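You operate a simulated robot arm through the tools that you are given. There is no shell and no other tool. Be economical: measure what you need, move in short steps, check, and stop when the job is done.

You are at the controls of a simulated robot arm. One attempt, no reset.

Task
Back off the cover screw, open the breather box and put its filter in the orange box.
Fine: breather key back in its holder; the cover stays open.

Only the result counts: the job must be done as asked and must still hold three seconds after the hand-in. Knocking over, shifting, dropping, spilling or breaking anything else fails it. Lids that push on must go on centred and level and be pressed home; caps that screw on are set level and turned clockwise until they are tight.

Robot
A 7-joint arm with a two-finger parallel gripper, fixed in place. Base frame: the origin is at the foot of the arm, x ahead of it, y to its left, z up; the work surface is at about z = 0.8. Units: m, degrees, N and s.
With the tool pointing down near the work surface it reaches from about 0.24 to 0.68 m from the base axis. Its first joint turns from -66.0 to 66.0 degrees. Payload 2.4 kg.
The tool frame sits at the grasp point between the pads (the TCP): z along the fingers, y along the line on which they close. The tips reach 0.03 m beyond it. The gripper opens to 0.094 m. The fingers are 0.028 m wide and 0.01 m thick; the gripper's body (0.05 by 0.096 m) begins 0.055 m behind the TCP.
Orientation is that of the tool frame in the base frame, as a unit quaternion [x, y, z, w]. With the fingers straight down and closing along the base's y, the tool's x points along the base's -x, its y along +y and its z along -z.

Tools
- The arm moves only by the tool play_rows. Its argument "motion" is a list that holds one entry, the list of rows, each a list of 7 numbers: the shift along the base's x, y, z in m, then the turn, a rotation vector about the base's x, y, z in degrees, then the gripper command, from -1 (fully open) to 1 (shut), values between in proportion. In form: [[[tx, ty, tz, wx, wy, wz, fingers], ...]]. A call has 1 to 8 rows; each row shifts and turns the commanded pose from where the row before left it. Rows are played at 5 a second. More than 0.05 m and 8.6 degrees between two rows, or a gripper value outside its range, and nothing of the call is played. A pose out of reach is approached as far as the arm can. The call stops where the force on the tool passes 70 N (or 10 N more than at its start, if that is more) or the arm is blocked; 0.2 s more then pass. Each finger travels about 0.153 m/s and halts on what it meets, pressing with about 43 N; the grip force reading is that of the motor and also rises with nothing between the fingers. The clock runs only during rows and for 0.2 s after the last one: add rows that do not move to give the fingers time. The reply holds the time, the measured pose of the TCP, the force on the tool along the base axes, the opening and the grip force, in the units named above and with some noise.
- Cameras (640 x 400 px; columns grow to the right, rows downward): "scene" is fixed at [0.021, 0.4765, 1.4338]; the picture's right is [-0.73, -0.69, 0.00], its down [-0.45, 0.48, -0.76] and it looks along [0.52, -0.55, -0.65] (base axes); focal length 256 px, centre (320, 200). "wrist" rides on the gripper at [0.076, 0.014, -0.102] in the tool frame; the picture's right is [-0.18, 0.98, 0.00], its down [-0.75, -0.14, -0.64] and it looks along [-0.63, -0.12, 0.77] (tool axes); focal length 243 px, centre (320, 200).
- capture(camera): a new picture of that camera. No time passes.
- probe_pixels(camera, pixels): for up to 12 pixels [column, row] of the newest picture of that camera ("zoom" is the newest enlarged one), the place [x, y, z] in the base frame of the surface seen there, good to about 0.003 m, but the place of the scene camera against the robot may be out by one fixed shift of up to 0.025 m in any direction. No time passes.
- close_up(camera, box): a new picture of the part [left, top, right, bottom] of that camera's present view, enlarged. No time passes.
- close_job(): hands the job in; it is judged then, once.

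Work in short steps. Measure before you move; look again where a grasp or a placing could have gone wrong, and mend it. You have 80 turns and 38 pictures in all, those below and enlarged ones among them. Open the gripper and draw the arm clear of the work before you hand the job in, unless the task says otherwise; then end with one line.

The tools are called after "Emit:" by a JSON object that holds its "fn" and its "kwargs". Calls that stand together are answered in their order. play_rows: Moves the arm, as the interface text tells. Its arguments: {"type":"object","properties":{"motion":{"type":"array"}},"required":["motion"]} The other tools are called the same way: capture (camera) takes a picture; probe_pixels (camera, pixels) gives the place of the surface under pixels of a picture; close_up (camera, box) takes an enlarged picture of a part of a camera's view; close_job () hands the job in.

At the start:

```text
time_s: 0.0
tcp_pos: [0.4367, 0.0335, 1.2185]
tool_rot: [-0.001, 1.0, -0.001, 0.0]
force: [0.8, 0.1, 0.1]
opening: 0.0942
grip_force: 0.2
```

scene: 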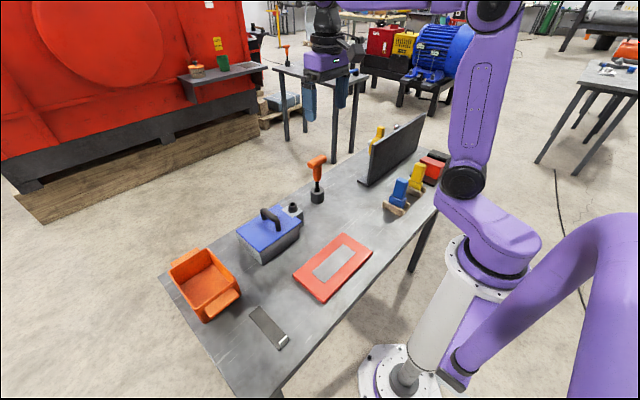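
wrist: 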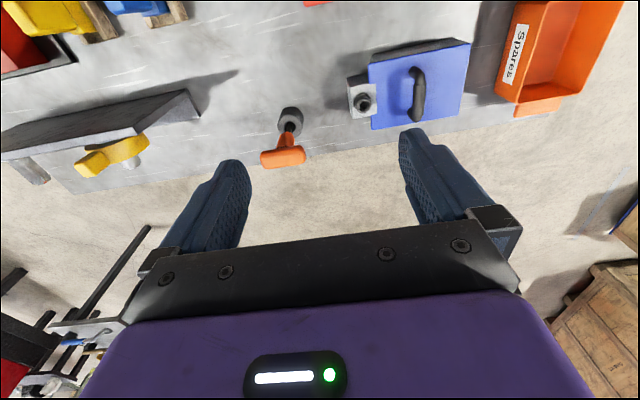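

The scene shows a blue box at about (270,235) with a screw at its corner, an orange T-key at (317,175) and an orange bin at (205,285). I'll look closer at them.

Emit:
{"fn": "close_up", "kwargs": {"camera": "scene", "box": [220, 140, 350, 275]}}

Emit:
{"fn": "close_up", "kwargs": {"camera": "wrist", "box": [220, 0, 540, 180]}}

Emit:
{"fn": "close_up", "kwargs": {"camera": "scene", "box": [330, 100, 460, 230]}}

```text
2.96 times, centred on (285, 208) of scene
```

zoom: 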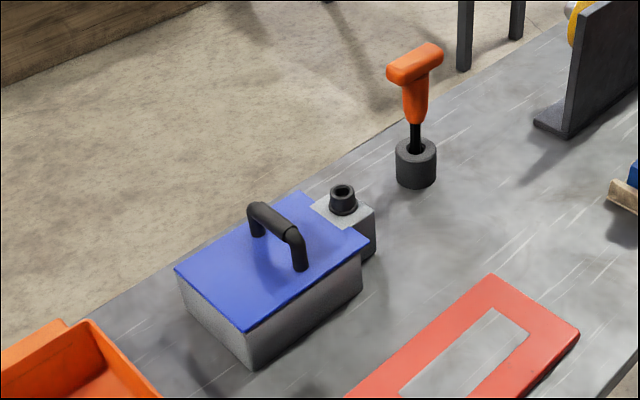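

```text
2.00 times, centred on (380, 90) of wrist
```

zoom: 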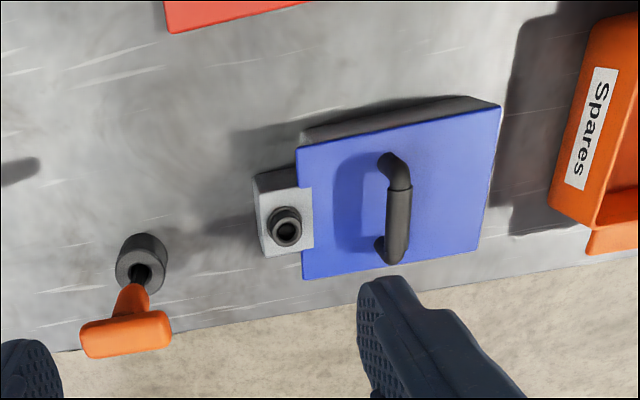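

```text
3.08 times, centred on (395, 165) of scene
```

zoom: 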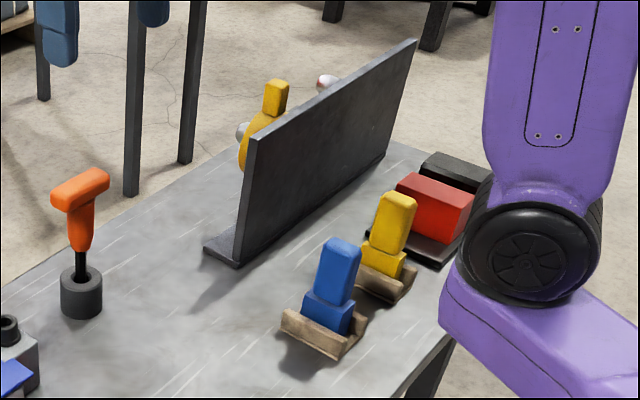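

I'll measure from the wrist picture: key handle ends, holder, screw, lid corners, handle, bin.

Emit:
{"fn": "probe_pixels", "kwargs": {"camera": "wrist", "pixels": [[267, 159], [300, 157], [290, 114], [363, 103], [352, 90], [369, 67], [374, 128], [469, 42], [460, 116], [414, 72], [418, 112], [515, 55]]}}

Emit:
{"fn": "probe_pixels", "kwargs": {"camera": "scene", "pixels": [[308, 162], [325, 157], [317, 190], [289, 205], [292, 210], [237, 231], [259, 250], [298, 222], [262, 211], [279, 229], [205, 290], [335, 265]]}}

Emit:
{"fn": "capture", "kwargs": {"camera": "wrist"}}

```text
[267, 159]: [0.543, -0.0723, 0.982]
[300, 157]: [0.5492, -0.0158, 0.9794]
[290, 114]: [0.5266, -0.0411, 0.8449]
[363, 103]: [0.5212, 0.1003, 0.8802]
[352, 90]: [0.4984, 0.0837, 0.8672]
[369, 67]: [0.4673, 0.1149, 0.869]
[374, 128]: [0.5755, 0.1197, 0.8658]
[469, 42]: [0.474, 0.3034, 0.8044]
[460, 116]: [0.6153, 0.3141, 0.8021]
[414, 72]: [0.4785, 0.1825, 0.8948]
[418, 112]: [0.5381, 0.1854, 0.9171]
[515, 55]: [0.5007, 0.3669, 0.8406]
```

```text
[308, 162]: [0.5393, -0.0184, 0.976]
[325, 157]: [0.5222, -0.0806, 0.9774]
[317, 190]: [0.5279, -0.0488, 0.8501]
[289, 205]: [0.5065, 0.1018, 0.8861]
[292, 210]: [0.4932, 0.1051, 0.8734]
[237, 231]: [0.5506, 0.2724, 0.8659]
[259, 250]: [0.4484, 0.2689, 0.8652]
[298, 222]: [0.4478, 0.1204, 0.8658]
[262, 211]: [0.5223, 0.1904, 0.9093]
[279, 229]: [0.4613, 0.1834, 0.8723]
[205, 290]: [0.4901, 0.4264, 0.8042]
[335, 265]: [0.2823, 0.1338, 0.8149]
```

```text
32 pictures are left
```

wrist: 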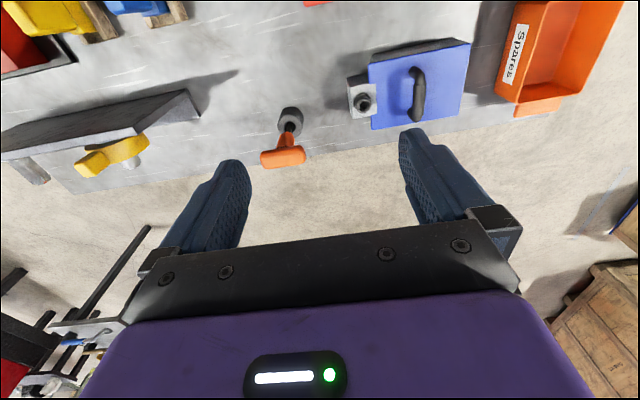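

The key is at about (0.54,-0.045), its T-bar along y with top at z≈0.98. I rotate the tool -90° about z (so it can later unscrew counterclockwise) while moving over the key.

Emit:
{"fn": "play_rows", "kwargs": {"motion": [[[0.01, -0.01, -0.01, 0, 0, -8.2, -1], [0.01, -0.01, -0.01, 0, 0, -8.2, -1], [0.01, -0.01, -0.01, 0, 0, -8.2, -1], [0.01, -0.01, -0.01, 0, 0, -8.2, -1], [0.01, -0.01, -0.01, 0, 0, -8.2, -1], [0.01, -0.01, -0.01, 0, 0, -8.2, -1], [0.01, -0.01, -0.01, 0, 0, -8.2, -1], [0.01, -0.01, -0.01, 0, 0, -8.2, -1]]]}}

Emit:
{"fn": "play_rows", "kwargs": {"motion": [[[0.008, 0, -0.01, 0, 0, -8.2, -1], [0.008, 0, -0.01, 0, 0, -8.2, -1], [0.008, 0, -0.01, 0, 0, -8, -1], [0, 0, 0, 0, 0, 0, -1]]]}}

Emit:
{"fn": "capture", "kwargs": {"camera": "wrist"}}

```text
time_s: 1.8
tcp_pos: [0.5174, -0.046, 1.1364]
tool_rot: [0.543, 0.84, 0.0, 0.0]
force: [1.0, -0.1, 0.2]
opening: 0.094
grip_force: 0.2
```

```text
time_s: 2.8
tcp_pos: [0.5419, -0.0471, 1.1086]
tool_rot: [0.708, 0.707, 0.0, 0.0]
force: [-0.8, 0.2, -0.1]
opening: 0.0942
grip_force: 0.1
```

```text
31 pictures are left
```

wrist: 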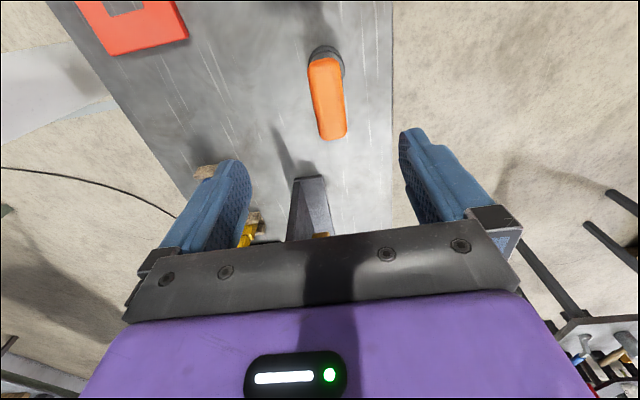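

The key bar is visible from (325,65) to (333,135). I probe its top outline.

Emit:
{"fn": "probe_pixels", "kwargs": {"camera": "wrist", "pixels": [[325, 66], [333, 132], [329, 100], [313, 100], [342, 98], [312, 70], [338, 66], [322, 134], [344, 128], [325, 50]]}}

Emit:
{"fn": "close_up", "kwargs": {"camera": "wrist", "box": [280, 30, 380, 150]}}

```text
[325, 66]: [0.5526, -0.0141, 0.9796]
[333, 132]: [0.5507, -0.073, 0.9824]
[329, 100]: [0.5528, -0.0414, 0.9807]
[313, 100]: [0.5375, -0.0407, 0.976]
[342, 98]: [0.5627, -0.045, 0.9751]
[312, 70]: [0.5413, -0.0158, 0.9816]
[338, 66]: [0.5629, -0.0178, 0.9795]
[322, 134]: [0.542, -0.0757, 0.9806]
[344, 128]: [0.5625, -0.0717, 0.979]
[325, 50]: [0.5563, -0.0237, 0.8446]
```

```text
3.33 times, centred on (330, 90) of wrist
```

zoom: 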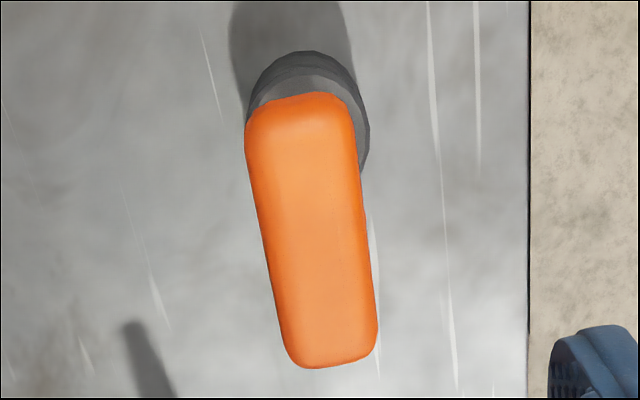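

Bar centre is (0.552,-0.045), 0.024 wide, aligned with y, top 0.981. I descend to z≈0.967 and close.

Emit:
{"fn": "play_rows", "kwargs": {"motion": [[[0.01, 0.002, -0.03, 0, 0, 0, -1], [0, 0, -0.04, 0, 0, 0, -1], [0, 0, -0.04, 0, 0, 0, -1], [0, 0, -0.031, 0, 0, 0, -1], [0, 0, 0, 0, 0, 0, -0.3], [0, 0, 0, 0, 0, 0, 1], [0, 0, 0, 0, 0, 0, 1], [0, 0, 0, 0, 0, 0, 1]]]}}

Emit:
{"fn": "capture", "kwargs": {"camera": "wrist"}}

```text
time_s: 4.6
tcp_pos: [0.5486, -0.0469, 0.9671]
tool_rot: [0.707, 0.707, -0.001, 0.0]
force: [0.2, 0.0, 0.9]
opening: 0.0339
grip_force: 42.9
```

```text
29 pictures are left
```

wrist: 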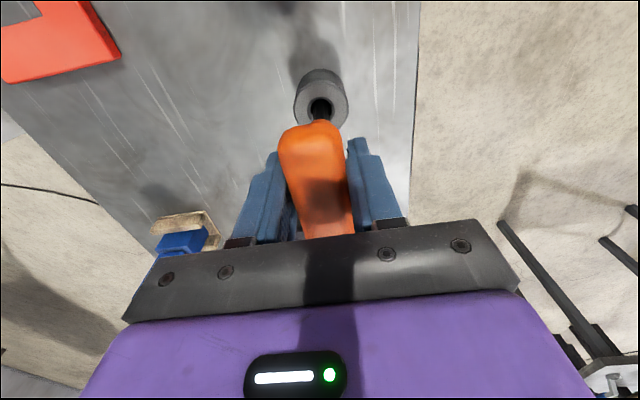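

Gripped (opening 0.034, 43 N). I lift straight up slowly and look.

Emit:
{"fn": "play_rows", "kwargs": {"motion": [[[0, 0, 0.01, 0, 0, 0, 1], [0, 0, 0.02, 0, 0, 0, 1], [0, 0, 0.03, 0, 0, 0, 1], [0, 0, 0.03, 0, 0, 0, 1], [0, 0, 0.03, 0, 0, 0, 1], [0, 0, 0, 0, 0, 0, 1]]]}}

Emit:
{"fn": "capture", "kwargs": {"camera": "wrist"}}

Emit:
{"fn": "close_up", "kwargs": {"camera": "scene", "box": [220, 100, 380, 260]}}

```text
time_s: 6.0
tcp_pos: [0.5505, -0.0451, 1.0861]
tool_rot: [0.707, 0.707, 0.0, 0.0]
force: [0.3, 0.1, -1.2]
opening: 0.0339
grip_force: 43.6
```

```text
28 pictures are left
```

wrist: 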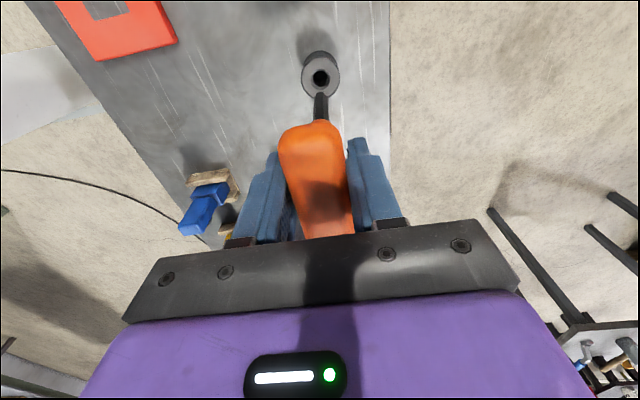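

```text
2.50 times, centred on (300, 180) of scene
```

zoom: 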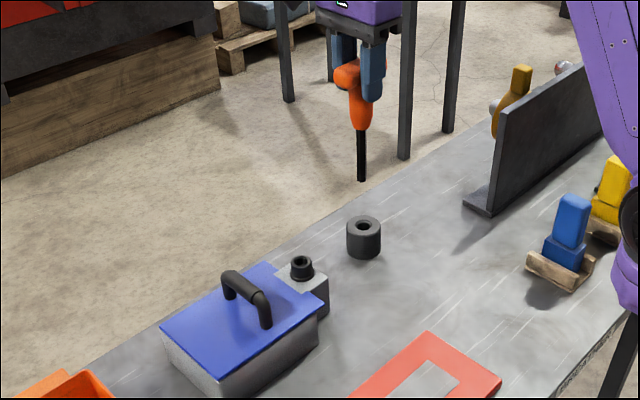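

Key is out. I measure tip, holder rim and screw rim in the same scene zoom (shared shift cancels) and the holder rim in the wrist view.

Emit:
{"fn": "probe_pixels", "kwargs": {"camera": "zoom", "pixels": [[361, 179], [361, 140], [363, 216], [364, 233], [348, 226], [381, 225], [301, 257], [302, 266], [293, 261], [310, 262], [301, 261], [300, 275]]}}

Emit:
{"fn": "probe_pixels", "kwargs": {"camera": "wrist", "pixels": [[320, 67], [320, 90], [306, 78], [334, 78], [320, 118], [320, 77]]}}

Emit:
{"fn": "close_up", "kwargs": {"camera": "scene", "box": [280, 160, 330, 215]}}

```text
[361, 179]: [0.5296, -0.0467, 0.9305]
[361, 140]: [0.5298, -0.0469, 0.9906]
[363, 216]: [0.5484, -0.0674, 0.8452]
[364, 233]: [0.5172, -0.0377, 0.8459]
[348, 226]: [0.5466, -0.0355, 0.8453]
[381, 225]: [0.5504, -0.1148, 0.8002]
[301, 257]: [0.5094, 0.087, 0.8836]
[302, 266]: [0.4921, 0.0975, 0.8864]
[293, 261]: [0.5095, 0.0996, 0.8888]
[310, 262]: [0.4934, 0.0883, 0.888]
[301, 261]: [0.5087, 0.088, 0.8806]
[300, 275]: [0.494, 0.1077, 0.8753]
```

```text
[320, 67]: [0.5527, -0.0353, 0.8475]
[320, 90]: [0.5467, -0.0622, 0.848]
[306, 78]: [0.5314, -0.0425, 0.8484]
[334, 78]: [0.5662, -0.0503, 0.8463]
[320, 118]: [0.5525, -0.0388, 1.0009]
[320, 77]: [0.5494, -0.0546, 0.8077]
```

```text
7.27 times, centred on (305, 188) of scene
```

zoom: 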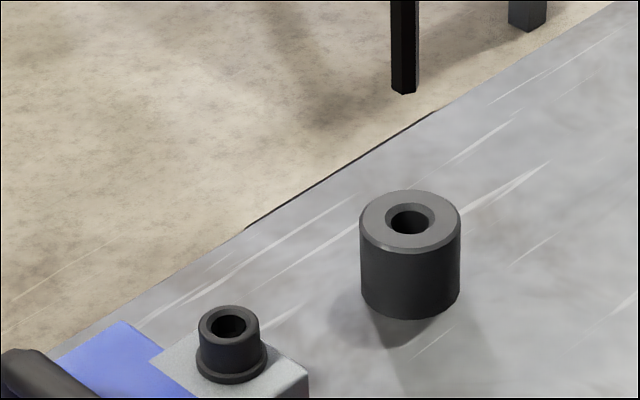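

The hex tip is ~0.153 below the TCP; screw estimated at about (0.519,0.098), rim z≈0.889. I move above it with clearance and look with the wrist camera.

Emit:
{"fn": "play_rows", "kwargs": {"motion": [[[0, 0, 0.03, 0, 0, 0, 1], [-0.01, 0.03, 0, 0, 0, 0, 1], [-0.01, 0.04, 0, 0, 0, 0, 1], [-0.01, 0.04, 0, 0, 0, 0, 1], [-0.002, 0.033, 0, 0, 0, 0, 1], [0, 0, 0, 0, 0, 0, 1], [0, 0, 0, 0, 0, 0, 1]]]}}

Emit:
{"fn": "close_up", "kwargs": {"camera": "wrist", "box": [240, 20, 400, 140]}}

```text
time_s: 7.6
tcp_pos: [0.5199, 0.0999, 1.1164]
tool_rot: [0.707, 0.707, 0.001, 0.0]
force: [0.4, 0.2, -1.0]
opening: 0.0339
grip_force: 42.9
```

```text
3.33 times, centred on (320, 80) of wrist
```

zoom: 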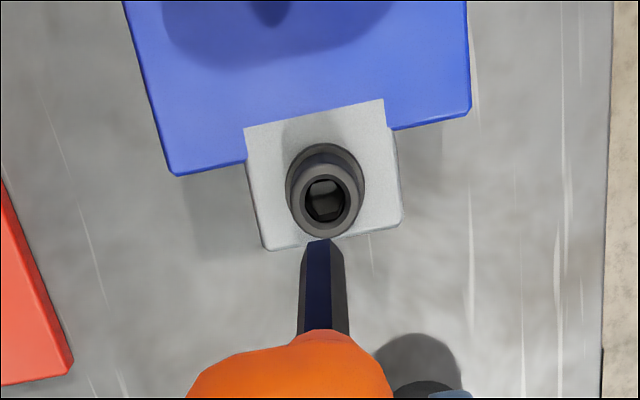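

The hex socket is visible at (325,198). I zoom in further for centre and hex orientation.

Emit:
{"fn": "close_up", "kwargs": {"camera": "wrist", "box": [300, 55, 350, 115]}}

Emit:
{"fn": "probe_pixels", "kwargs": {"camera": "wrist", "pixels": [[312, 80], [327, 79], [320, 72], [320, 88], [313, 80], [336, 92]]}}

```text
6.67 times, centred on (325, 85) of wrist
```

zoom: 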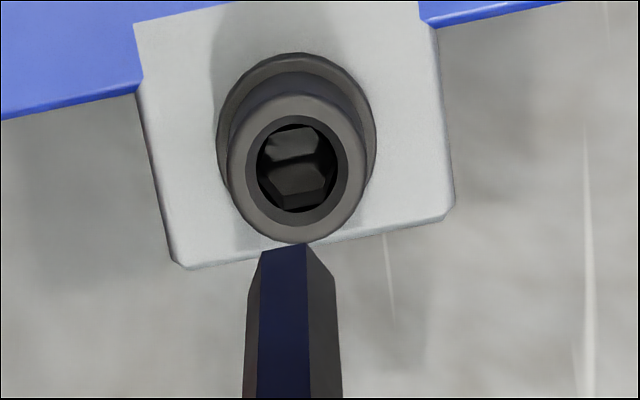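

```text
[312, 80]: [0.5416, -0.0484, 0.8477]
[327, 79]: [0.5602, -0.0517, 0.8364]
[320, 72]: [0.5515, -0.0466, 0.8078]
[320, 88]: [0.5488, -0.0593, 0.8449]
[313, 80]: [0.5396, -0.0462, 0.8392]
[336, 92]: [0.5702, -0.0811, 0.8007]
```

I enlarge the socket itself to read the hex angle, and probe the rim from this zoom.

Emit:
{"fn": "probe_pixels", "kwargs": {"camera": "zoom", "pixels": [[238, 165], [352, 172], [297, 104], [302, 232], [247, 165], [345, 170], [283, 255], [190, 100], [400, 100], [295, 185]]}}

Emit:
{"fn": "close_up", "kwargs": {"camera": "wrist", "box": [314, 70, 332, 98]}}

```text
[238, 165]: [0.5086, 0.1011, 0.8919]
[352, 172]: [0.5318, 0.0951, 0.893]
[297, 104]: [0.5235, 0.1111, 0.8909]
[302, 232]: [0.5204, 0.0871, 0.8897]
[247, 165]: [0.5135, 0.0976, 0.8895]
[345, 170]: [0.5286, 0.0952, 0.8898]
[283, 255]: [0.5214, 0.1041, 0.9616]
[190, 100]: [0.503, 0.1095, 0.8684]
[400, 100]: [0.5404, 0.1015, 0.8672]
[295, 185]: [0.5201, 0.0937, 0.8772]
```

```text
14.29 times, centred on (323, 84) of wrist
```

zoom: 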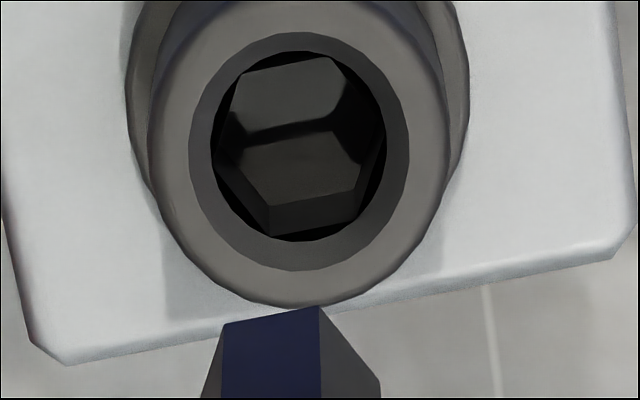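

Socket hex flats are parallel to the key's flats (both slope ≈ -11° in the image), so no turn is needed. Centre ≈(0.521,0.098). I shift slightly and descend until the tip is just above the rim, then check.

Emit:
{"fn": "play_rows", "kwargs": {"motion": [[[0.001, -0.0015, -0.02, 0, 0, 0, 1], [0, 0, -0.02, 0, 0, 0, 1], [0, 0, -0.02, 0, 0, 0, 1], [0, 0, -0.006, 0, 0, 0, 1], [0, 0, 0, 0, 0, 0, 1]]]}}

Emit:
{"fn": "close_up", "kwargs": {"camera": "wrist", "box": [290, 60, 360, 120]}}

Emit:
{"fn": "close_up", "kwargs": {"camera": "scene", "box": [270, 180, 310, 220]}}

```text
time_s: 8.8
tcp_pos: [0.5193, 0.0966, 1.0494]
tool_rot: [0.707, 0.707, -0.001, 0.001]
force: [0.2, 0.1, -1.3]
opening: 0.0338
grip_force: 43.3
```

```text
6.67 times, centred on (325, 90) of wrist
```

zoom: 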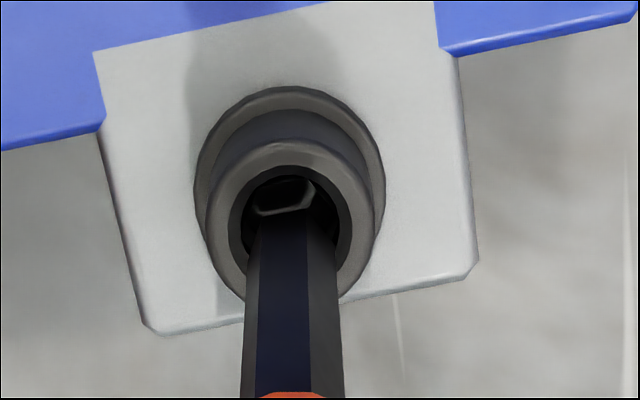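

```text
10.00 times, centred on (290, 200) of scene
```

zoom: 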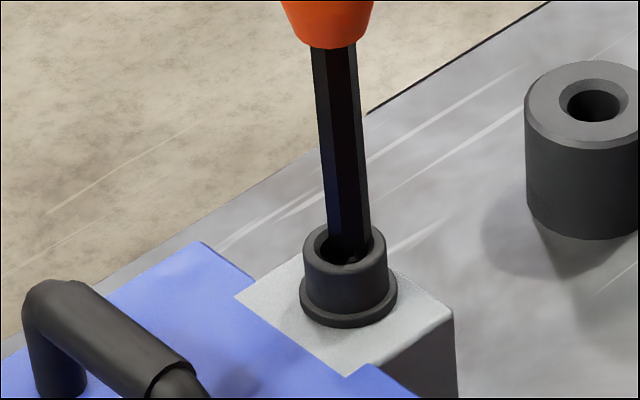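

Tip is centred over the socket in both views (wrist: shaft 291 vs hole ~293). I lower gently.

Emit:
{"fn": "play_rows", "kwargs": {"motion": [[[0.0005, 0, -0.004, 0, 0, 0, 1], [0, 0, -0.004, 0, 0, 0, 1], [0, 0, -0.004, 0, 0, 0, 1], [0, 0, -0.003, 0, 0, 0, 1], [0, 0, 0, 0, 0, 0, 1]]]}}

```text
time_s: 10.0
tcp_pos: [0.5211, 0.0983, 1.039]
tool_rot: [0.708, 0.706, 0.003, 0.002]
force: [-4.4, 6.8, 25.6]
opening: 0.0338
grip_force: 42.8
```

Contact at z 1.039 with 25 N upward; I check whether the tip is in the hex or resting on a step.

Emit:
{"fn": "close_up", "kwargs": {"camera": "wrist", "box": [300, 65, 350, 115]}}

Emit:
{"fn": "close_up", "kwargs": {"camera": "scene", "box": [270, 180, 310, 220]}}

```text
8.00 times, centred on (325, 90) of wrist
```

zoom: 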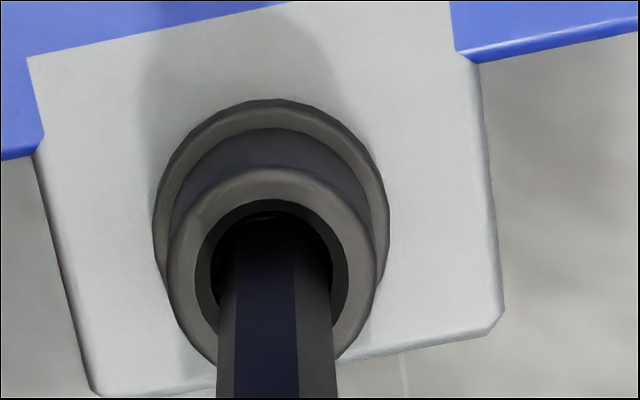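

```text
10.00 times, centred on (290, 200) of scene
```

zoom: 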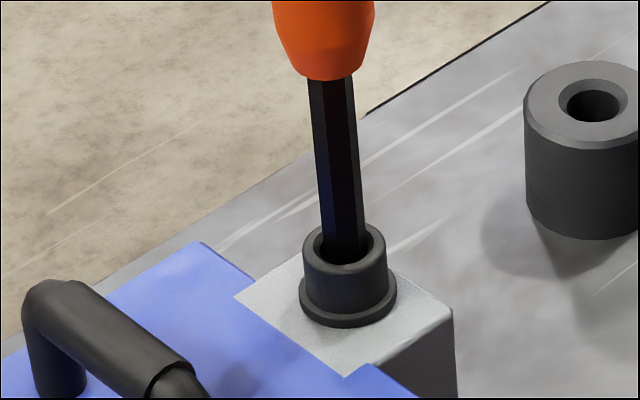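

The side force (-x, +y) suggests the socket centre lies slightly toward +y. I back up 4 mm, shift +1.5 mm in y and -0.5 mm in x, and lower again.

Emit:
{"fn": "play_rows", "kwargs": {"motion": [[[0, 0, 0.006, 0, 0, 0, 1], [-0.0005, 0.0015, 0, 0, 0, 0, 1], [0, 0, -0.003, 0, 0, 0, 1], [0, 0, -0.003, 0, 0, 0, 1], [0, 0, 0, 0, 0, 0, 1]]]}}

```text
time_s: 11.2
tcp_pos: [0.5209, 0.0982, 1.0359]
tool_rot: [0.708, 0.707, 0.001, 0.002]
force: [-1.1, -3.2, 15.9]
opening: 0.0338
grip_force: 43.1
```

It sank 3 mm further (z 1.036) with lower side force. I press a bit deeper.

Emit:
{"fn": "play_rows", "kwargs": {"motion": [[[0, -0.0006, -0.002, 0, 0, 0, 1], [0, 0, -0.002, 0, 0, 0, 1], [0, 0, -0.002, 0, 0, 0, 1], [0, 0, 0, 0, 0, 0, 1]]]}}

```text
time_s: 12.2
tcp_pos: [0.5204, 0.0981, 1.0316]
tool_rot: [0.707, 0.707, 0.002, 0.001]
force: [-0.7, -0.4, 33.7]
opening: 0.0339
grip_force: 42.9
```

Seated at about the socket floor with no side load. I ease pressure slightly and turn counterclockwise 32° as a test.

Emit:
{"fn": "play_rows", "kwargs": {"motion": [[[0, 0, 0.002, 0, 0, 8, 1], [0, 0, 0, 0, 0, 8, 1], [0, 0, 0, 0, 0, 8, 1], [0, 0, 0, 0, 0, 8, 1], [0, 0, 0, 0, 0, 0, 1]]]}}

Emit:
{"fn": "close_up", "kwargs": {"camera": "wrist", "box": [280, 55, 360, 115]}}

Emit:
{"fn": "close_up", "kwargs": {"camera": "scene", "box": [260, 150, 320, 220]}}

```text
time_s: 13.4
tcp_pos: [0.52, 0.0981, 1.0313]
tool_rot: [0.484, 0.875, -0.001, -0.002]
force: [-2.0, 4.1, 0.5]
opening: 0.0337
grip_force: 42.9
```

```text
6.67 times, centred on (320, 85) of wrist
```

zoom: 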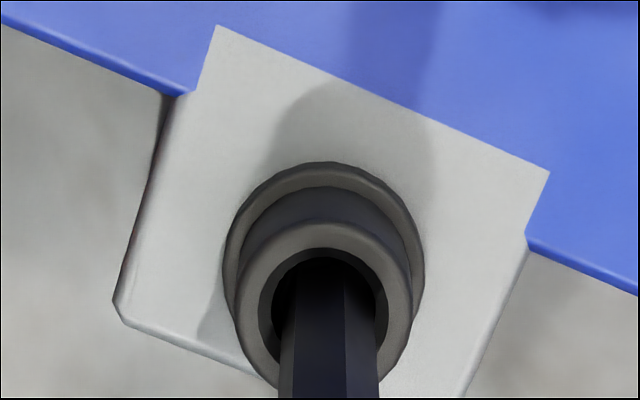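

```text
5.71 times, centred on (290, 185) of scene
```

zoom: 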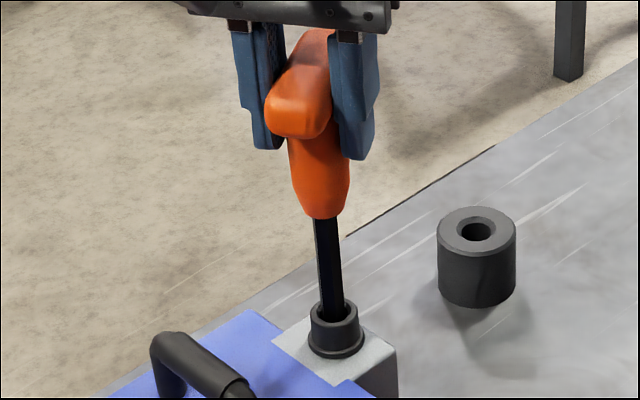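

Key turns with the hand and the vertical load vanished, so it engaged. I keep turning counterclockwise.

Emit:
{"fn": "play_rows", "kwargs": {"motion": [[[0, 0, 0, 0, 0, 8, 1], [0, 0, 0, 0, 0, 8, 1], [0, 0, 0, 0, 0, 8, 1], [0, 0, 0, 0, 0, 8, 1], [0, 0, 0, 0, 0, 8, 1], [0, 0, 0, 0, 0, 8, 1], [0, 0, 0, 0, 0, 8, 1], [0, 0, 0, 0, 0, 0, 1]]]}}

Emit:
{"fn": "close_up", "kwargs": {"camera": "scene", "box": [260, 150, 320, 220]}}

```text
time_s: 15.2
tcp_pos: [0.52, 0.0966, 1.0306]
tool_rot: [0.017, 1.0, -0.001, -0.002]
force: [-9.8, -1.5, -5.1]
opening: 0.0339
grip_force: 42.8
```

```text
5.71 times, centred on (290, 185) of scene
```

zoom: 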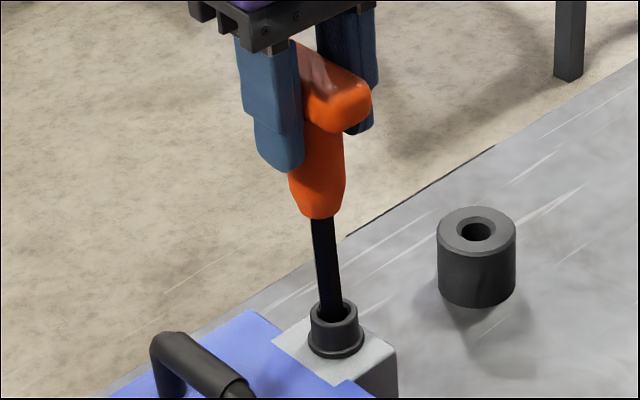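

Still turning cleanly with small side force. I continue another 80°.

Emit:
{"fn": "play_rows", "kwargs": {"motion": [[[0, 0, 0, 0, 0, 8, 1], [0, 0, 0, 0, 0, 8, 1], [0, 0, 0, 0, 0, 8, 1], [0, 0, 0, 0, 0, 8, 1], [0, 0, 0, 0, 0, 8, 1], [0, 0, 0, 0, 0, 8, 1], [0, 0, 0, 0, 0, 8, 1], [0, 0, 0, 0, 0, 8, 1]]]}}

Emit:
{"fn": "play_rows", "kwargs": {"motion": [[[0, 0, 0, 0, 0, 8, 1], [0, 0, 0, 0, 0, 8, 1], [0, 0, 0, 0, 0, 8, 1], [0, 0, 0, 0, 0, 0, 1]]]}}

Emit:
{"fn": "close_up", "kwargs": {"camera": "scene", "box": [260, 150, 320, 220]}}

```text
time_s: 17.0
tcp_pos: [0.5219, 0.0968, 1.0339]
tool_rot: [-0.517, 0.856, 0.0, 0.001]
force: [-4.2, -6.3, -2.3]
opening: 0.0342
grip_force: 43.1
```

```text
time_s: 18.0
tcp_pos: [0.5215, 0.0976, 1.0325]
tool_rot: [-0.683, 0.73, -0.001, 0.002]
force: [-3.7, -4.0, 5.8]
opening: 0.0338
grip_force: 43.1
```

```text
5.71 times, centred on (290, 185) of scene
```

zoom: 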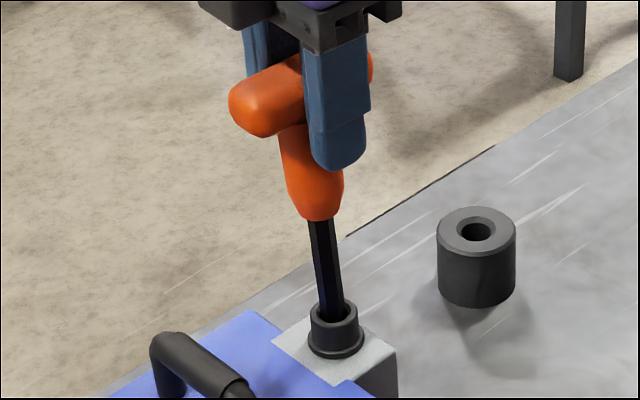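

About 176° done. I zoom on the screw to see whether it has risen compared with before.

Emit:
{"fn": "close_up", "kwargs": {"camera": "scene", "box": [270, 180, 310, 220]}}

```text
10.00 times, centred on (290, 200) of scene
```

zoom: 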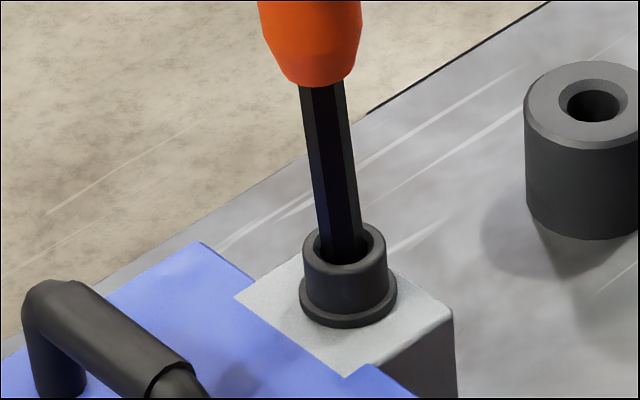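

The rim position is unchanged; I probe the shaft top and rim to compute how deep the tip sits.

Emit:
{"fn": "probe_pixels", "kwargs": {"camera": "zoom", "pixels": [[325, 80], [322, 92], [345, 262], [340, 240], [345, 222], [350, 275]]}}

Emit:
{"fn": "capture", "kwargs": {"camera": "wrist"}}

```text
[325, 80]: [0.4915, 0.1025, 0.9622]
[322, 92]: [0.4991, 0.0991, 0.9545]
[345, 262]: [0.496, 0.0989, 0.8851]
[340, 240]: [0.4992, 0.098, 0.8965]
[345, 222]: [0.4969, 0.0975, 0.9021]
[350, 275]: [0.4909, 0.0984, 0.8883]
```

```text
13 pictures are left
```

wrist: 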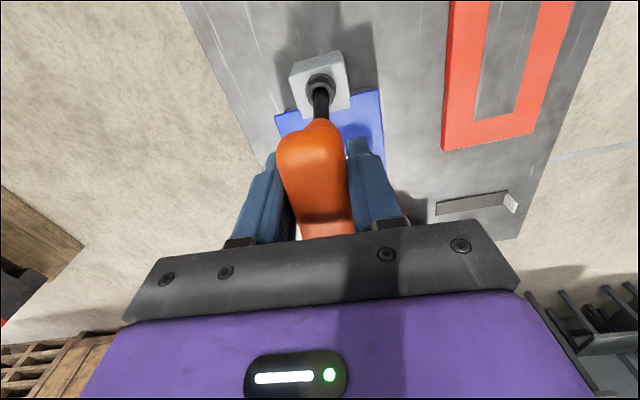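

It's unclear whether the hex is truly driving: the handle height hasn't dropped since first contact. I turn another 24° (so the total isn't a multiple of 60°), then lift off and inspect the socket orientation.

Emit:
{"fn": "play_rows", "kwargs": {"motion": [[[0, 0, -0.001, 0, 0, 8, 1], [0, 0, 0, 0, 0, 8, 1], [0, 0, 0, 0, 0, 8, 1], [0, 0, 0, 0, 0, 0, 1], [0, 0, 0, 0, 0, 0, 1]]]}}

Emit:
{"fn": "play_rows", "kwargs": {"motion": [[[0, 0, 0.01, 0, 0, 0, 1], [0, 0, 0.02, 0, 0, 0, 1], [0, 0, 0.03, 0, 0, 0, 1], [0, 0, 0.025, 0, 0, 0, 1], [0, 0, 0, 0, 0, 0, 1]]]}}

Emit:
{"fn": "close_up", "kwargs": {"camera": "wrist", "box": [305, 60, 341, 100]}}

```text
time_s: 19.2
tcp_pos: [0.519, 0.0983, 1.0315]
tool_rot: [0.818, -0.576, 0.0, 0.0]
force: [1.5, 2.8, 9.9]
opening: 0.0435
grip_force: 42.7
```

```text
time_s: 20.4
tcp_pos: [0.5217, 0.0992, 1.1162]
tool_rot: [0.819, -0.573, 0.0, -0.001]
force: [0.1, 0.2, -0.7]
opening: 0.0335
grip_force: 43.3
```

```text
10.00 times, centred on (323, 80) of wrist
```

zoom: 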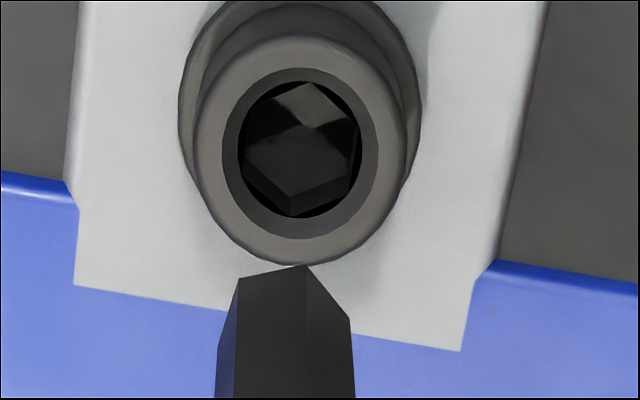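

The socket has rotated (hex now ≈ -18° ≡ +42°/162° CCW) and the last 24° met resistance (opening rose to 0.0435), suggesting an end stop near ~165°. I probe centre and tip for a check re-engagement.

Emit:
{"fn": "probe_pixels", "kwargs": {"camera": "zoom", "pixels": [[205, 145], [395, 145], [302, 45], [300, 250], [272, 285], [272, 340], [322, 300], [295, 180], [230, 150], [370, 150]]}}

```text
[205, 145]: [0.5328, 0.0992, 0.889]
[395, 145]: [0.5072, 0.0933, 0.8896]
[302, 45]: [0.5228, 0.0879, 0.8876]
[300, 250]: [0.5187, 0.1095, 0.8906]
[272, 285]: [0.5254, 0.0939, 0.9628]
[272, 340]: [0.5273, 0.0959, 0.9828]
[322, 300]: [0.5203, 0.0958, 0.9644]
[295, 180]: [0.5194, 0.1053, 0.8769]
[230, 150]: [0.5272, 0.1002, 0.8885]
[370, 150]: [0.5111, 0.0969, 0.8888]
```

Socket centre (0.520,0.098), floor 0.877, tip 0.153 below TCP: at z 1.031 the key was indeed at the floor. I rotate back 38° to realign with the hex and lower gently to test the stop.

Emit:
{"fn": "play_rows", "kwargs": {"motion": [[[-0.001, -0.001, -0.01, 0, 0, -7.6, 1], [0, 0, -0.01, 0, 0, -7.6, 1], [0, 0, -0.01, 0, 0, -7.6, 1], [0, 0, -0.01, 0, 0, -7.6, 1], [0, 0, -0.01, 0, 0, -7.6, 1], [0, 0, -0.01, 0, 0, 0, 1], [0, 0, 0, 0, 0, 0, 1]]]}}

Emit:
{"fn": "play_rows", "kwargs": {"motion": [[[0, 0, -0.006, 0, 0, 0, 1], [0, 0, -0.006, 0, 0, 0, 1], [0, 0, -0.004, 0, 0, 0, 1], [0, 0, -0.004, 0, 0, 0, 1], [0, 0, -0.003, 0, 0, 0, 1], [0, 0, 0, 0, 0, 0, 1]]]}}

```text
time_s: 22.0
tcp_pos: [0.5193, 0.0982, 1.0547]
tool_rot: [-0.588, 0.809, 0.0, 0.0]
force: [0.7, -0.3, -0.9]
opening: 0.0339
grip_force: 43.1
```

```text
time_s: 23.4
tcp_pos: [0.519, 0.0975, 1.0339]
tool_rot: [-0.588, 0.809, -0.001, 0.002]
force: [-0.2, 2.1, 32.0]
opening: 0.034
grip_force: 43.0
```

At floor/edge contact with 32 N at z 1.034 and no side load. I turn CCW in small steps and watch opening and height.

Emit:
{"fn": "play_rows", "kwargs": {"motion": [[[0, 0, 0, 0, 0, 6, 1], [0, 0, 0, 0, 0, 6, 1], [0, 0, 0, 0, 0, 0, 1]]]}}

Emit:
{"fn": "play_rows", "kwargs": {"motion": [[[0, 0, 0, 0, 0, 6, 1], [0, 0, 0, 0, 0, 6, 1], [0, 0, 0, 0, 0, 0, 1]]]}}

```text
time_s: 24.2
tcp_pos: [0.5198, 0.0959, 1.0314]
tool_rot: [-0.668, 0.744, 0.001, -0.001]
force: [3.6, 1.8, 6.8]
opening: 0.0376
grip_force: 42.9
```

```text
time_s: 25.0
tcp_pos: [0.5187, 0.0964, 1.0324]
tool_rot: [0.741, -0.671, -0.001, 0.002]
force: [-0.3, -1.8, -5.2]
opening: 0.0434
grip_force: 42.5
```

Resistance is immediate: hard stop, so the screw is fully backed off. I unwind the grip strain, lift the key clear and head back to the holder.

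Emit:
{"fn": "play_rows", "kwargs": {"motion": [[[0, 0, 0, 0, 0, -7, 1], [0, 0, 0.01, 0, 0, 0, 1], [0, 0, 0.025, 0, 0, 0, 1], [0, 0, 0.03, 0, 0, 0, 1], [0, 0, 0.025, 0, 0, 0, 1], [0, 0, 0, 0, 0, 0, 1]]]}}

Emit:
{"fn": "play_rows", "kwargs": {"motion": [[[0.008, -0.036, 0, 0, 0, 0, 1], [0.007, -0.036, 0, 0, 0, 0, 1], [0.007, -0.036, 0, 0, 0, 0, 1], [0.007, -0.036, 0, 0, 0, 0, 1], [0, 0, -0.03, 0, 0, 0, 1], [0, 0, -0.02, 0, 0, 0, 1], [0, 0, 0, 0, 0, 0, 1], [0, 0, 0, 0, 0, 0, 1]]]}}

Emit:
{"fn": "close_up", "kwargs": {"camera": "wrist", "box": [280, 40, 360, 130]}}

```text
time_s: 26.4
tcp_pos: [0.5203, 0.0981, 1.1228]
tool_rot: [-0.701, 0.713, -0.001, 0.001]
force: [-0.6, 0.8, -0.5]
opening: 0.0001
grip_force: 33.1
```

```text
time_s: 28.2
tcp_pos: [0.55, -0.0481, 1.0736]
tool_rot: [-0.701, 0.713, 0.001, -0.001]
force: [0.2, 0.8, 0.3]
opening: 0.0001
grip_force: 32.8
```

```text
4.44 times, centred on (320, 85) of wrist
```

zoom: 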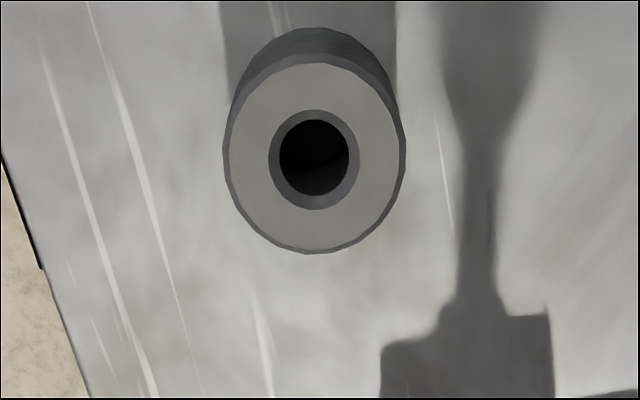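

The key slipped out of the fingers (opening 0) — its shadow at right shows it still standing in the screw. I check with the scene camera.

Emit:
{"fn": "close_up", "kwargs": {"camera": "scene", "box": [255, 140, 335, 220]}}

```text
5.00 times, centred on (295, 180) of scene
```

zoom: 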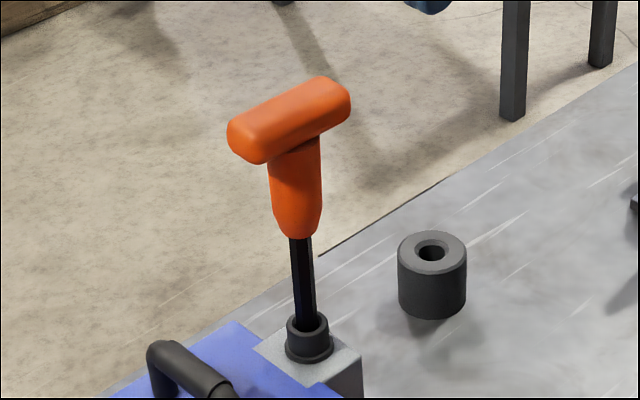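

The key stands upright in the screw. I probe the bar's ends and top to regrasp.

Emit:
{"fn": "probe_pixels", "kwargs": {"camera": "zoom", "pixels": [[250, 127], [325, 90], [287, 108], [300, 95], [275, 122], [296, 230], [303, 300], [432, 242]]}}

```text
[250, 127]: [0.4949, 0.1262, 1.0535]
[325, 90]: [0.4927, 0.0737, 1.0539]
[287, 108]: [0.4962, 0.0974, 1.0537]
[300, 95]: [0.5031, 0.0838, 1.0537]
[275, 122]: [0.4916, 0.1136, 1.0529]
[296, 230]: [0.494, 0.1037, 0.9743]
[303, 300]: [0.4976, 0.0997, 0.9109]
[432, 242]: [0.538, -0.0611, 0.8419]
```

The key stands ~2–3° tilted, bar along y, top z≈1.056, centre ≈(0.514,0.103) after the scene shift. I open, go above it at a safe height and look from the wrist.

Emit:
{"fn": "play_rows", "kwargs": {"motion": [[[0, 0, 0.04, 0, 0, 0, -1], [0, 0, 0.04, 0, 0, 0, -1], [-0.01, 0.05, 0, 0, 0, 0, -1], [-0.01, 0.05, 0, 0, 0, 0, -1], [-0.014, 0.048, 0, 0, 0, 4, -1], [0, 0, 0, 0, 0, 0, -1]]]}}

Emit:
{"fn": "capture", "kwargs": {"camera": "wrist"}}

Emit:
{"fn": "probe_pixels", "kwargs": {"camera": "wrist", "pixels": [[315, 60], [320, 80], [325, 100], [330, 120], [335, 140], [320, 100], [335, 100], [310, 100]]}}

```text
refused: row 3 steps farther than a row can; nothing moved
```

```text
9 pictures are left
```

wrist: 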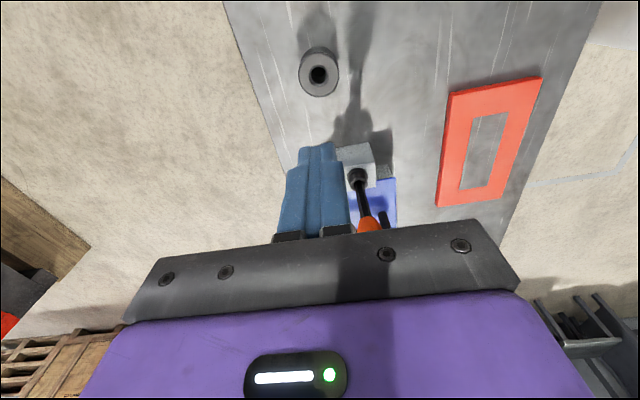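

```text
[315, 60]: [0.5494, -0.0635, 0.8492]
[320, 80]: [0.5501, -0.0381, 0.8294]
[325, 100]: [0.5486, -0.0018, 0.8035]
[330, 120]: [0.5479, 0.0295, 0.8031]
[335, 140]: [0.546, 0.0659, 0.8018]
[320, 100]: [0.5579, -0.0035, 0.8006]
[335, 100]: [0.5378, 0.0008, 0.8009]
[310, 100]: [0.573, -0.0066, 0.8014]
```

A row was too long; I repeat with smaller steps.

Emit:
{"fn": "play_rows", "kwargs": {"motion": [[[0, 0, 0.035, 0, 0, 0, -1], [0, 0, 0.035, 0, 0, 0, -1], [-0.009, 0.038, 0, 0, 0, 0, -1], [-0.009, 0.038, 0, 0, 0, 0, -1], [-0.009, 0.038, 0, 0, 0, 0, -1], [-0.008, 0.036, 0, 0, 0, 0, -1], [0, 0, 0, 0, 0, 0, -1]]]}}

Emit:
{"fn": "close_up", "kwargs": {"camera": "wrist", "box": [260, 40, 400, 180]}}

```text
time_s: 29.8
tcp_pos: [0.5141, 0.1033, 1.1436]
tool_rot: [-0.7, 0.714, 0.0, 0.0]
force: [1.2, -0.6, -0.4]
opening: 0.0938
grip_force: 0.0
```

```text
2.86 times, centred on (330, 110) of wrist
```

zoom: 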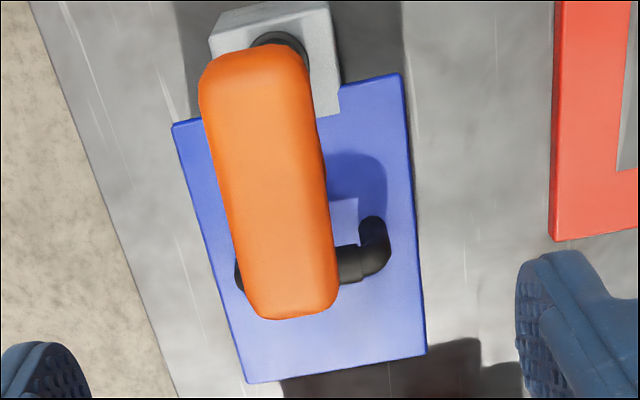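

Bar is clearly visible; I probe it for centre and angle.

Emit:
{"fn": "probe_pixels", "kwargs": {"camera": "zoom", "pixels": [[255, 60], [290, 305], [272, 180], [215, 180], [322, 180], [250, 120], [282, 250], [215, 120], [300, 120], [240, 250], [325, 250]]}}

```text
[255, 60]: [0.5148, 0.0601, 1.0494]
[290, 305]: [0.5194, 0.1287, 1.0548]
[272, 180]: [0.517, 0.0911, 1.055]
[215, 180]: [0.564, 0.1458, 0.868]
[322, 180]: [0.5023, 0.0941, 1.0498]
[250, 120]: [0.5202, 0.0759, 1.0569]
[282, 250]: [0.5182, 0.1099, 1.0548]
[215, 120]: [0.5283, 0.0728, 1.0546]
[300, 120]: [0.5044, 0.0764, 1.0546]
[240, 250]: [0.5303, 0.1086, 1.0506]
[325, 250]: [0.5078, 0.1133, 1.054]
```

Bar centre (0.518,0.0955), top 1.055, azimuth ≈86°. I align (-3°), descend to z≈1.038, and grip.

Emit:
{"fn": "play_rows", "kwargs": {"motion": [[[0.0037, -0.0077, 0, 0, 0, -3, -1], [0, 0, 0, 0, 0, 0, -1], [0, 0, -0.04, 0, 0, 0, -1], [0, 0, -0.035, 0, 0, 0, -1], [0, 0, -0.03, 0, 0, 0, -1], [0, 0, 0, 0, 0, 0, 0.2], [0, 0, 0, 0, 0, 0, 1], [0, 0, 0, 0, 0, 0, 1]]]}}

Emit:
{"fn": "play_rows", "kwargs": {"motion": [[[0, 0, 0, 0, 0, 0, 1], [0, 0, 0.004, 0, 0, 0, 1], [0, 0, 0.006, 0, 0, 0, 1], [0, 0, 0.01, 0, 0, 0, 1], [0, 0, 0.02, 0, 0, 0, 1], [0, 0, 0.02, 0, 0, 0, 1], [0, 0, 0, 0, 0, 0, 1]]]}}

```text
time_s: 31.6
tcp_pos: [0.5184, 0.0951, 1.0358]
tool_rot: [-0.682, 0.732, 0.0, 0.0]
force: [2.7, -0.2, -3.2]
opening: 0.0337
grip_force: 42.7
```

```text
time_s: 33.2
tcp_pos: [0.5176, 0.0931, 1.0982]
tool_rot: [-0.682, 0.731, -0.001, 0.001]
force: [-0.4, -0.6, 0.5]
opening: 0.0
grip_force: 32.8
```

Slipped off again (opening 0): the key is wedged in the hex. I look at its state.

Emit:
{"fn": "close_up", "kwargs": {"camera": "scene", "box": [255, 140, 335, 220]}}

Emit:
{"fn": "probe_pixels", "kwargs": {"camera": "zoom", "pixels": [[250, 127], [325, 90], [287, 108], [300, 95], [275, 122], [296, 230], [303, 300], [305, 317]]}}

```text
5.00 times, centred on (295, 180) of scene
```

zoom: 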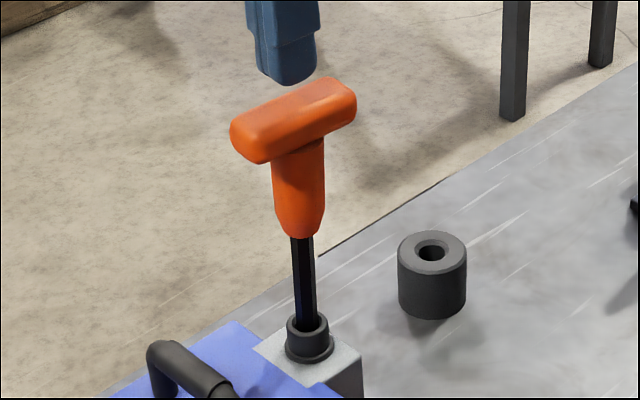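

```text
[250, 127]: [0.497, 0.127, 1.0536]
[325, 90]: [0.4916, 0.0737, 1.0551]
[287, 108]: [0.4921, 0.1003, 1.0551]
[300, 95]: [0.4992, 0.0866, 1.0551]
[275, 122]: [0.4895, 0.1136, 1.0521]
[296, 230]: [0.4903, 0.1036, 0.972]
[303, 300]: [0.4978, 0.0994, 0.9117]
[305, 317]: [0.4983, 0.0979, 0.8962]
```

Key is unmoved. I regrasp slightly lower and turn a few degrees clockwise to free the wedged hex, watching the forces before pulling.

Emit:
{"fn": "play_rows", "kwargs": {"motion": [[[0, 0, 0, 0, 0, 0, -1], [0, 0, 0, 0, 0, 0, -1], [0, 0, -0.03, 0, 0, 0, -1], [0, 0, -0.031, 0, 0, 0, -1], [0, 0, 0, 0, 0, 0, 0.2], [0, 0, 0, 0, 0, 0, 1], [0, 0, 0, 0, 0, 0, 1], [0, 0, 0, 0, 0, 0, 1]]]}}

Emit:
{"fn": "play_rows", "kwargs": {"motion": [[[0, 0, 0, 0, 0, -5, 1], [0, 0, 0, 0, 0, 0, 1]]]}}

Emit:
{"fn": "play_rows", "kwargs": {"motion": [[[0, 0, 0.002, 0, 0, -3, 1], [0, 0, 0, 0, 0, 0, 1]]]}}

```text
time_s: 35.0
tcp_pos: [0.5184, 0.0937, 1.0354]
tool_rot: [-0.682, 0.732, 0.0, 0.0]
force: [2.8, 0.8, -3.7]
opening: 0.0337
grip_force: 42.5
```

```text
time_s: 35.6
tcp_pos: [0.5183, 0.0935, 1.0365]
tool_rot: [-0.648, 0.761, 0.0, 0.001]
force: [4.5, -1.2, -9.0]
opening: 0.0337
grip_force: 43.1
```

```text
time_s: 36.2
tcp_pos: [0.5171, 0.0942, 1.0372]
tool_rot: [-0.63, 0.777, 0.001, -0.002]
force: [5.4, 0.9, -32.0]
opening: 0.034
grip_force: 42.7
```

The key pulls down 32 N after 2 mm — wedged by tilt (TCP is off the screw axis by about (-3,-4) mm). I relax, straighten the key over the axis, and try again.

Emit:
{"fn": "play_rows", "kwargs": {"motion": [[[0.001, 0.002, -0.003, 0, 0, 0, 1], [0.001, 0.002, 0, 0, 0, 0, 1], [0, 0, 0, 0, 0, 0, 1]]]}}

Emit:
{"fn": "play_rows", "kwargs": {"motion": [[[0, 0, 0.002, 0, 0, 0, 1], [0, 0, 0, 0, 0, 0, 1]]]}}

Emit:
{"fn": "play_rows", "kwargs": {"motion": [[[0, 0, 0.0015, 0, 0, 0, 1], [0, 0, 0, 0, 0, 0, 1]]]}}

```text
time_s: 37.0
tcp_pos: [0.5212, 0.0985, 1.0371]
tool_rot: [-0.628, 0.778, -0.002, 0.003]
force: [-1.0, -8.6, 11.7]
opening: 0.034
grip_force: 42.9
```

```text
time_s: 37.6
tcp_pos: [0.5196, 0.0978, 1.0378]
tool_rot: [-0.63, 0.777, 0.0, -0.001]
force: [2.9, -5.0, -4.1]
opening: 0.0336
grip_force: 42.7
```

```text
time_s: 38.2
tcp_pos: [0.5189, 0.0986, 1.0384]
tool_rot: [-0.629, 0.777, 0.002, -0.003]
force: [4.6, -2.0, -26.3]
opening: 0.0341
grip_force: 42.7
```

Still held axially. With the pull kept on, I wiggle rotation back and forth and watch whether it releases.

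Emit:
{"fn": "play_rows", "kwargs": {"motion": [[[0, 0, 0, 0, 0, 4, 1], [0, 0, 0, 0, 0, 0, 1]]]}}

Emit:
{"fn": "play_rows", "kwargs": {"motion": [[[0, 0, 0, 0, 0, 4, 1], [0, 0, 0, 0, 0, 0, 1]]]}}

Emit:
{"fn": "play_rows", "kwargs": {"motion": [[[0, 0, 0, 0, 0, -6, 1], [0, 0, 0, 0, 0, -6, 1], [0, 0, 0, 0, 0, 0, 1]]]}}

```text
time_s: 38.8
tcp_pos: [0.5188, 0.0996, 1.0384]
tool_rot: [-0.656, 0.755, 0.001, -0.001]
force: [3.0, 1.9, -31.0]
opening: 0.0336
grip_force: 43.1
```

```text
time_s: 39.4
tcp_pos: [0.5191, 0.0985, 1.039]
tool_rot: [-0.682, 0.731, 0.0, -0.001]
force: [0.8, -1.2, -28.1]
opening: 0.0336
grip_force: 43.1
```

```text
time_s: 40.2
tcp_pos: [0.5191, 0.0979, 1.0387]
tool_rot: [-0.601, 0.799, 0.0, 0.0]
force: [2.8, -0.2, -27.1]
opening: 0.0336
grip_force: 42.8
```

It rotates freely but is held axially. I raise the pull in small increments with the key centred.

Emit:
{"fn": "play_rows", "kwargs": {"motion": [[[0, 0, 0.0015, 0, 0, 3, 1], [0, 0, 0, 0, 0, -3, 1]]]}}

Emit:
{"fn": "play_rows", "kwargs": {"motion": [[[0, 0, 0.0015, 0, 0, 3, 1], [0, 0, 0, 0, 0, -3, 1]]]}}

Emit:
{"fn": "play_rows", "kwargs": {"motion": [[[0, 0, 0.0015, 0, 0, 3, 1], [0, 0, 0, 0, 0, -3, 1]]]}}

```text
time_s: 40.8
tcp_pos: [0.5183, 0.0995, 1.0405]
tool_rot: [-0.602, 0.799, 0.0, -0.002]
force: [3.2, 0.2, -31.3]
opening: 0.0339
grip_force: 43.0
```

```text
time_s: 41.4
tcp_pos: [0.5192, 0.0981, 1.0409]
tool_rot: [-0.601, 0.799, 0.001, -0.003]
force: [2.5, -0.2, -32.4]
opening: 0.034
grip_force: 42.9
```

```text
time_s: 42.0
tcp_pos: [0.518, 0.0991, 1.0428]
tool_rot: [-0.601, 0.799, 0.0, -0.002]
force: [2.7, -1.3, -30.1]
opening: 0.0337
grip_force: 43.4
```

The fingers slip at ~31 N, so a better hold is needed: I'll grip the tapered handle under the T-bar with the tool tilted ~60°, closing along y. First open, rise clear, and swing back to yaw 0.

Emit:
{"fn": "play_rows", "kwargs": {"motion": [[[0, 0, -0.004, 0, 0, 0, -0.2], [0, 0, 0, 0, 0, 0, -1], [0, 0, 0, 0, 0, 0, -1], [0, 0, 0.04, 0, 0, 0, -1], [0, 0, 0.045, 0, 0, 0, -1], [-0.02, 0, 0.01, 0, 0, -8.2, -1], [-0.02, 0, 0, 0, 0, -8.2, -1], [-0.02, 0, 0, 0, 0, -8.2, -1]]]}}

Emit:
{"fn": "play_rows", "kwargs": {"motion": [[[-0.02, 0, 0, 0, 0, -8.2, -1], [-0.02, 0, 0, 0, 0, -8.2, -1], [-0.01, 0, 0, 0, 0, -8.2, -1], [0, 0, 0, 0, 0, -8.2, -1], [0, 0, 0, 0, 0, -8.2, -1], [0, 0, 0, 0, 0, -8.2, -1], [0, 0, 0, 0, 0, 0, -1]]]}}

Emit:
{"fn": "play_rows", "kwargs": {"motion": [[[0, 0, 0, 0, -8.5, 0, -1], [0, 0, 0, 0, -8.5, 0, -1], [0, 0, 0, 0, -8.5, 0, -1], [0, 0, 0, 0, -8.5, 0, -1], [0, 0, 0, 0, -8.5, 0, -1], [0, 0, 0, 0, -8.5, 0, -1], [0, 0, 0, 0, -8.5, 0, -1], [0, 0, 0, 0, 0, 0, -1]]]}}

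```text
time_s: 43.8
tcp_pos: [0.4573, 0.1006, 1.1353]
tool_rot: [-0.416, 0.909, 0.0, -0.001]
force: [-0.3, 0.5, -0.3]
opening: 0.0941
grip_force: 0.1
```

```text
time_s: 45.4
tcp_pos: [0.4096, 0.0996, 1.1342]
tool_rot: [0.0, 1.0, 0.0, 0.001]
force: [0.2, -0.1, 0.6]
opening: 0.0941
grip_force: 0.1
```

```text
time_s: 47.2
tcp_pos: [0.409, 0.0998, 1.1338]
tool_rot: [-0.002, 0.868, -0.001, 0.497]
force: [-0.5, 0.5, -0.2]
opening: 0.0939
grip_force: 0.1
```

Tilt of 60° reached without trouble. I approach along the tool axis to the taper at (0.519,0.098,0.998) with fingers open, passing either side of the T-bar.

Emit:
{"fn": "play_rows", "kwargs": {"motion": [[[0.012, -0.001, -0.03, 0, 0, 0, -1], [0.01, -0.001, -0.03, 0, 0, 0, -1], [0.01, 0, -0.03, 0, 0, 0, -1], [0.026, 0, -0.015, 0, 0, 0, -1], [0.026, 0, -0.015, 0, 0, 0, -1], [0.026, 0, -0.0155, 0, 0, 0, -1], [0, 0, 0, 0, 0, 0, -1]]]}}

Emit:
{"fn": "close_up", "kwargs": {"camera": "scene", "box": [245, 130, 345, 220]}}

```text
time_s: 48.8
tcp_pos: [0.5191, 0.0959, 0.9995]
tool_rot: [-0.002, 0.868, -0.001, 0.496]
force: [-0.7, -0.1, 0.0]
opening: 0.0939
grip_force: 0.0
```

```text
4.44 times, centred on (295, 175) of scene
```

zoom: 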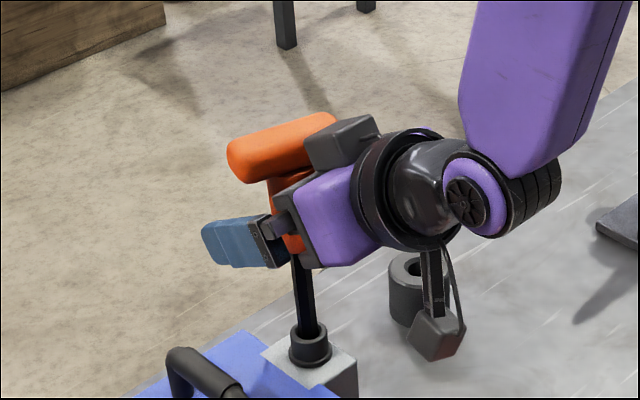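

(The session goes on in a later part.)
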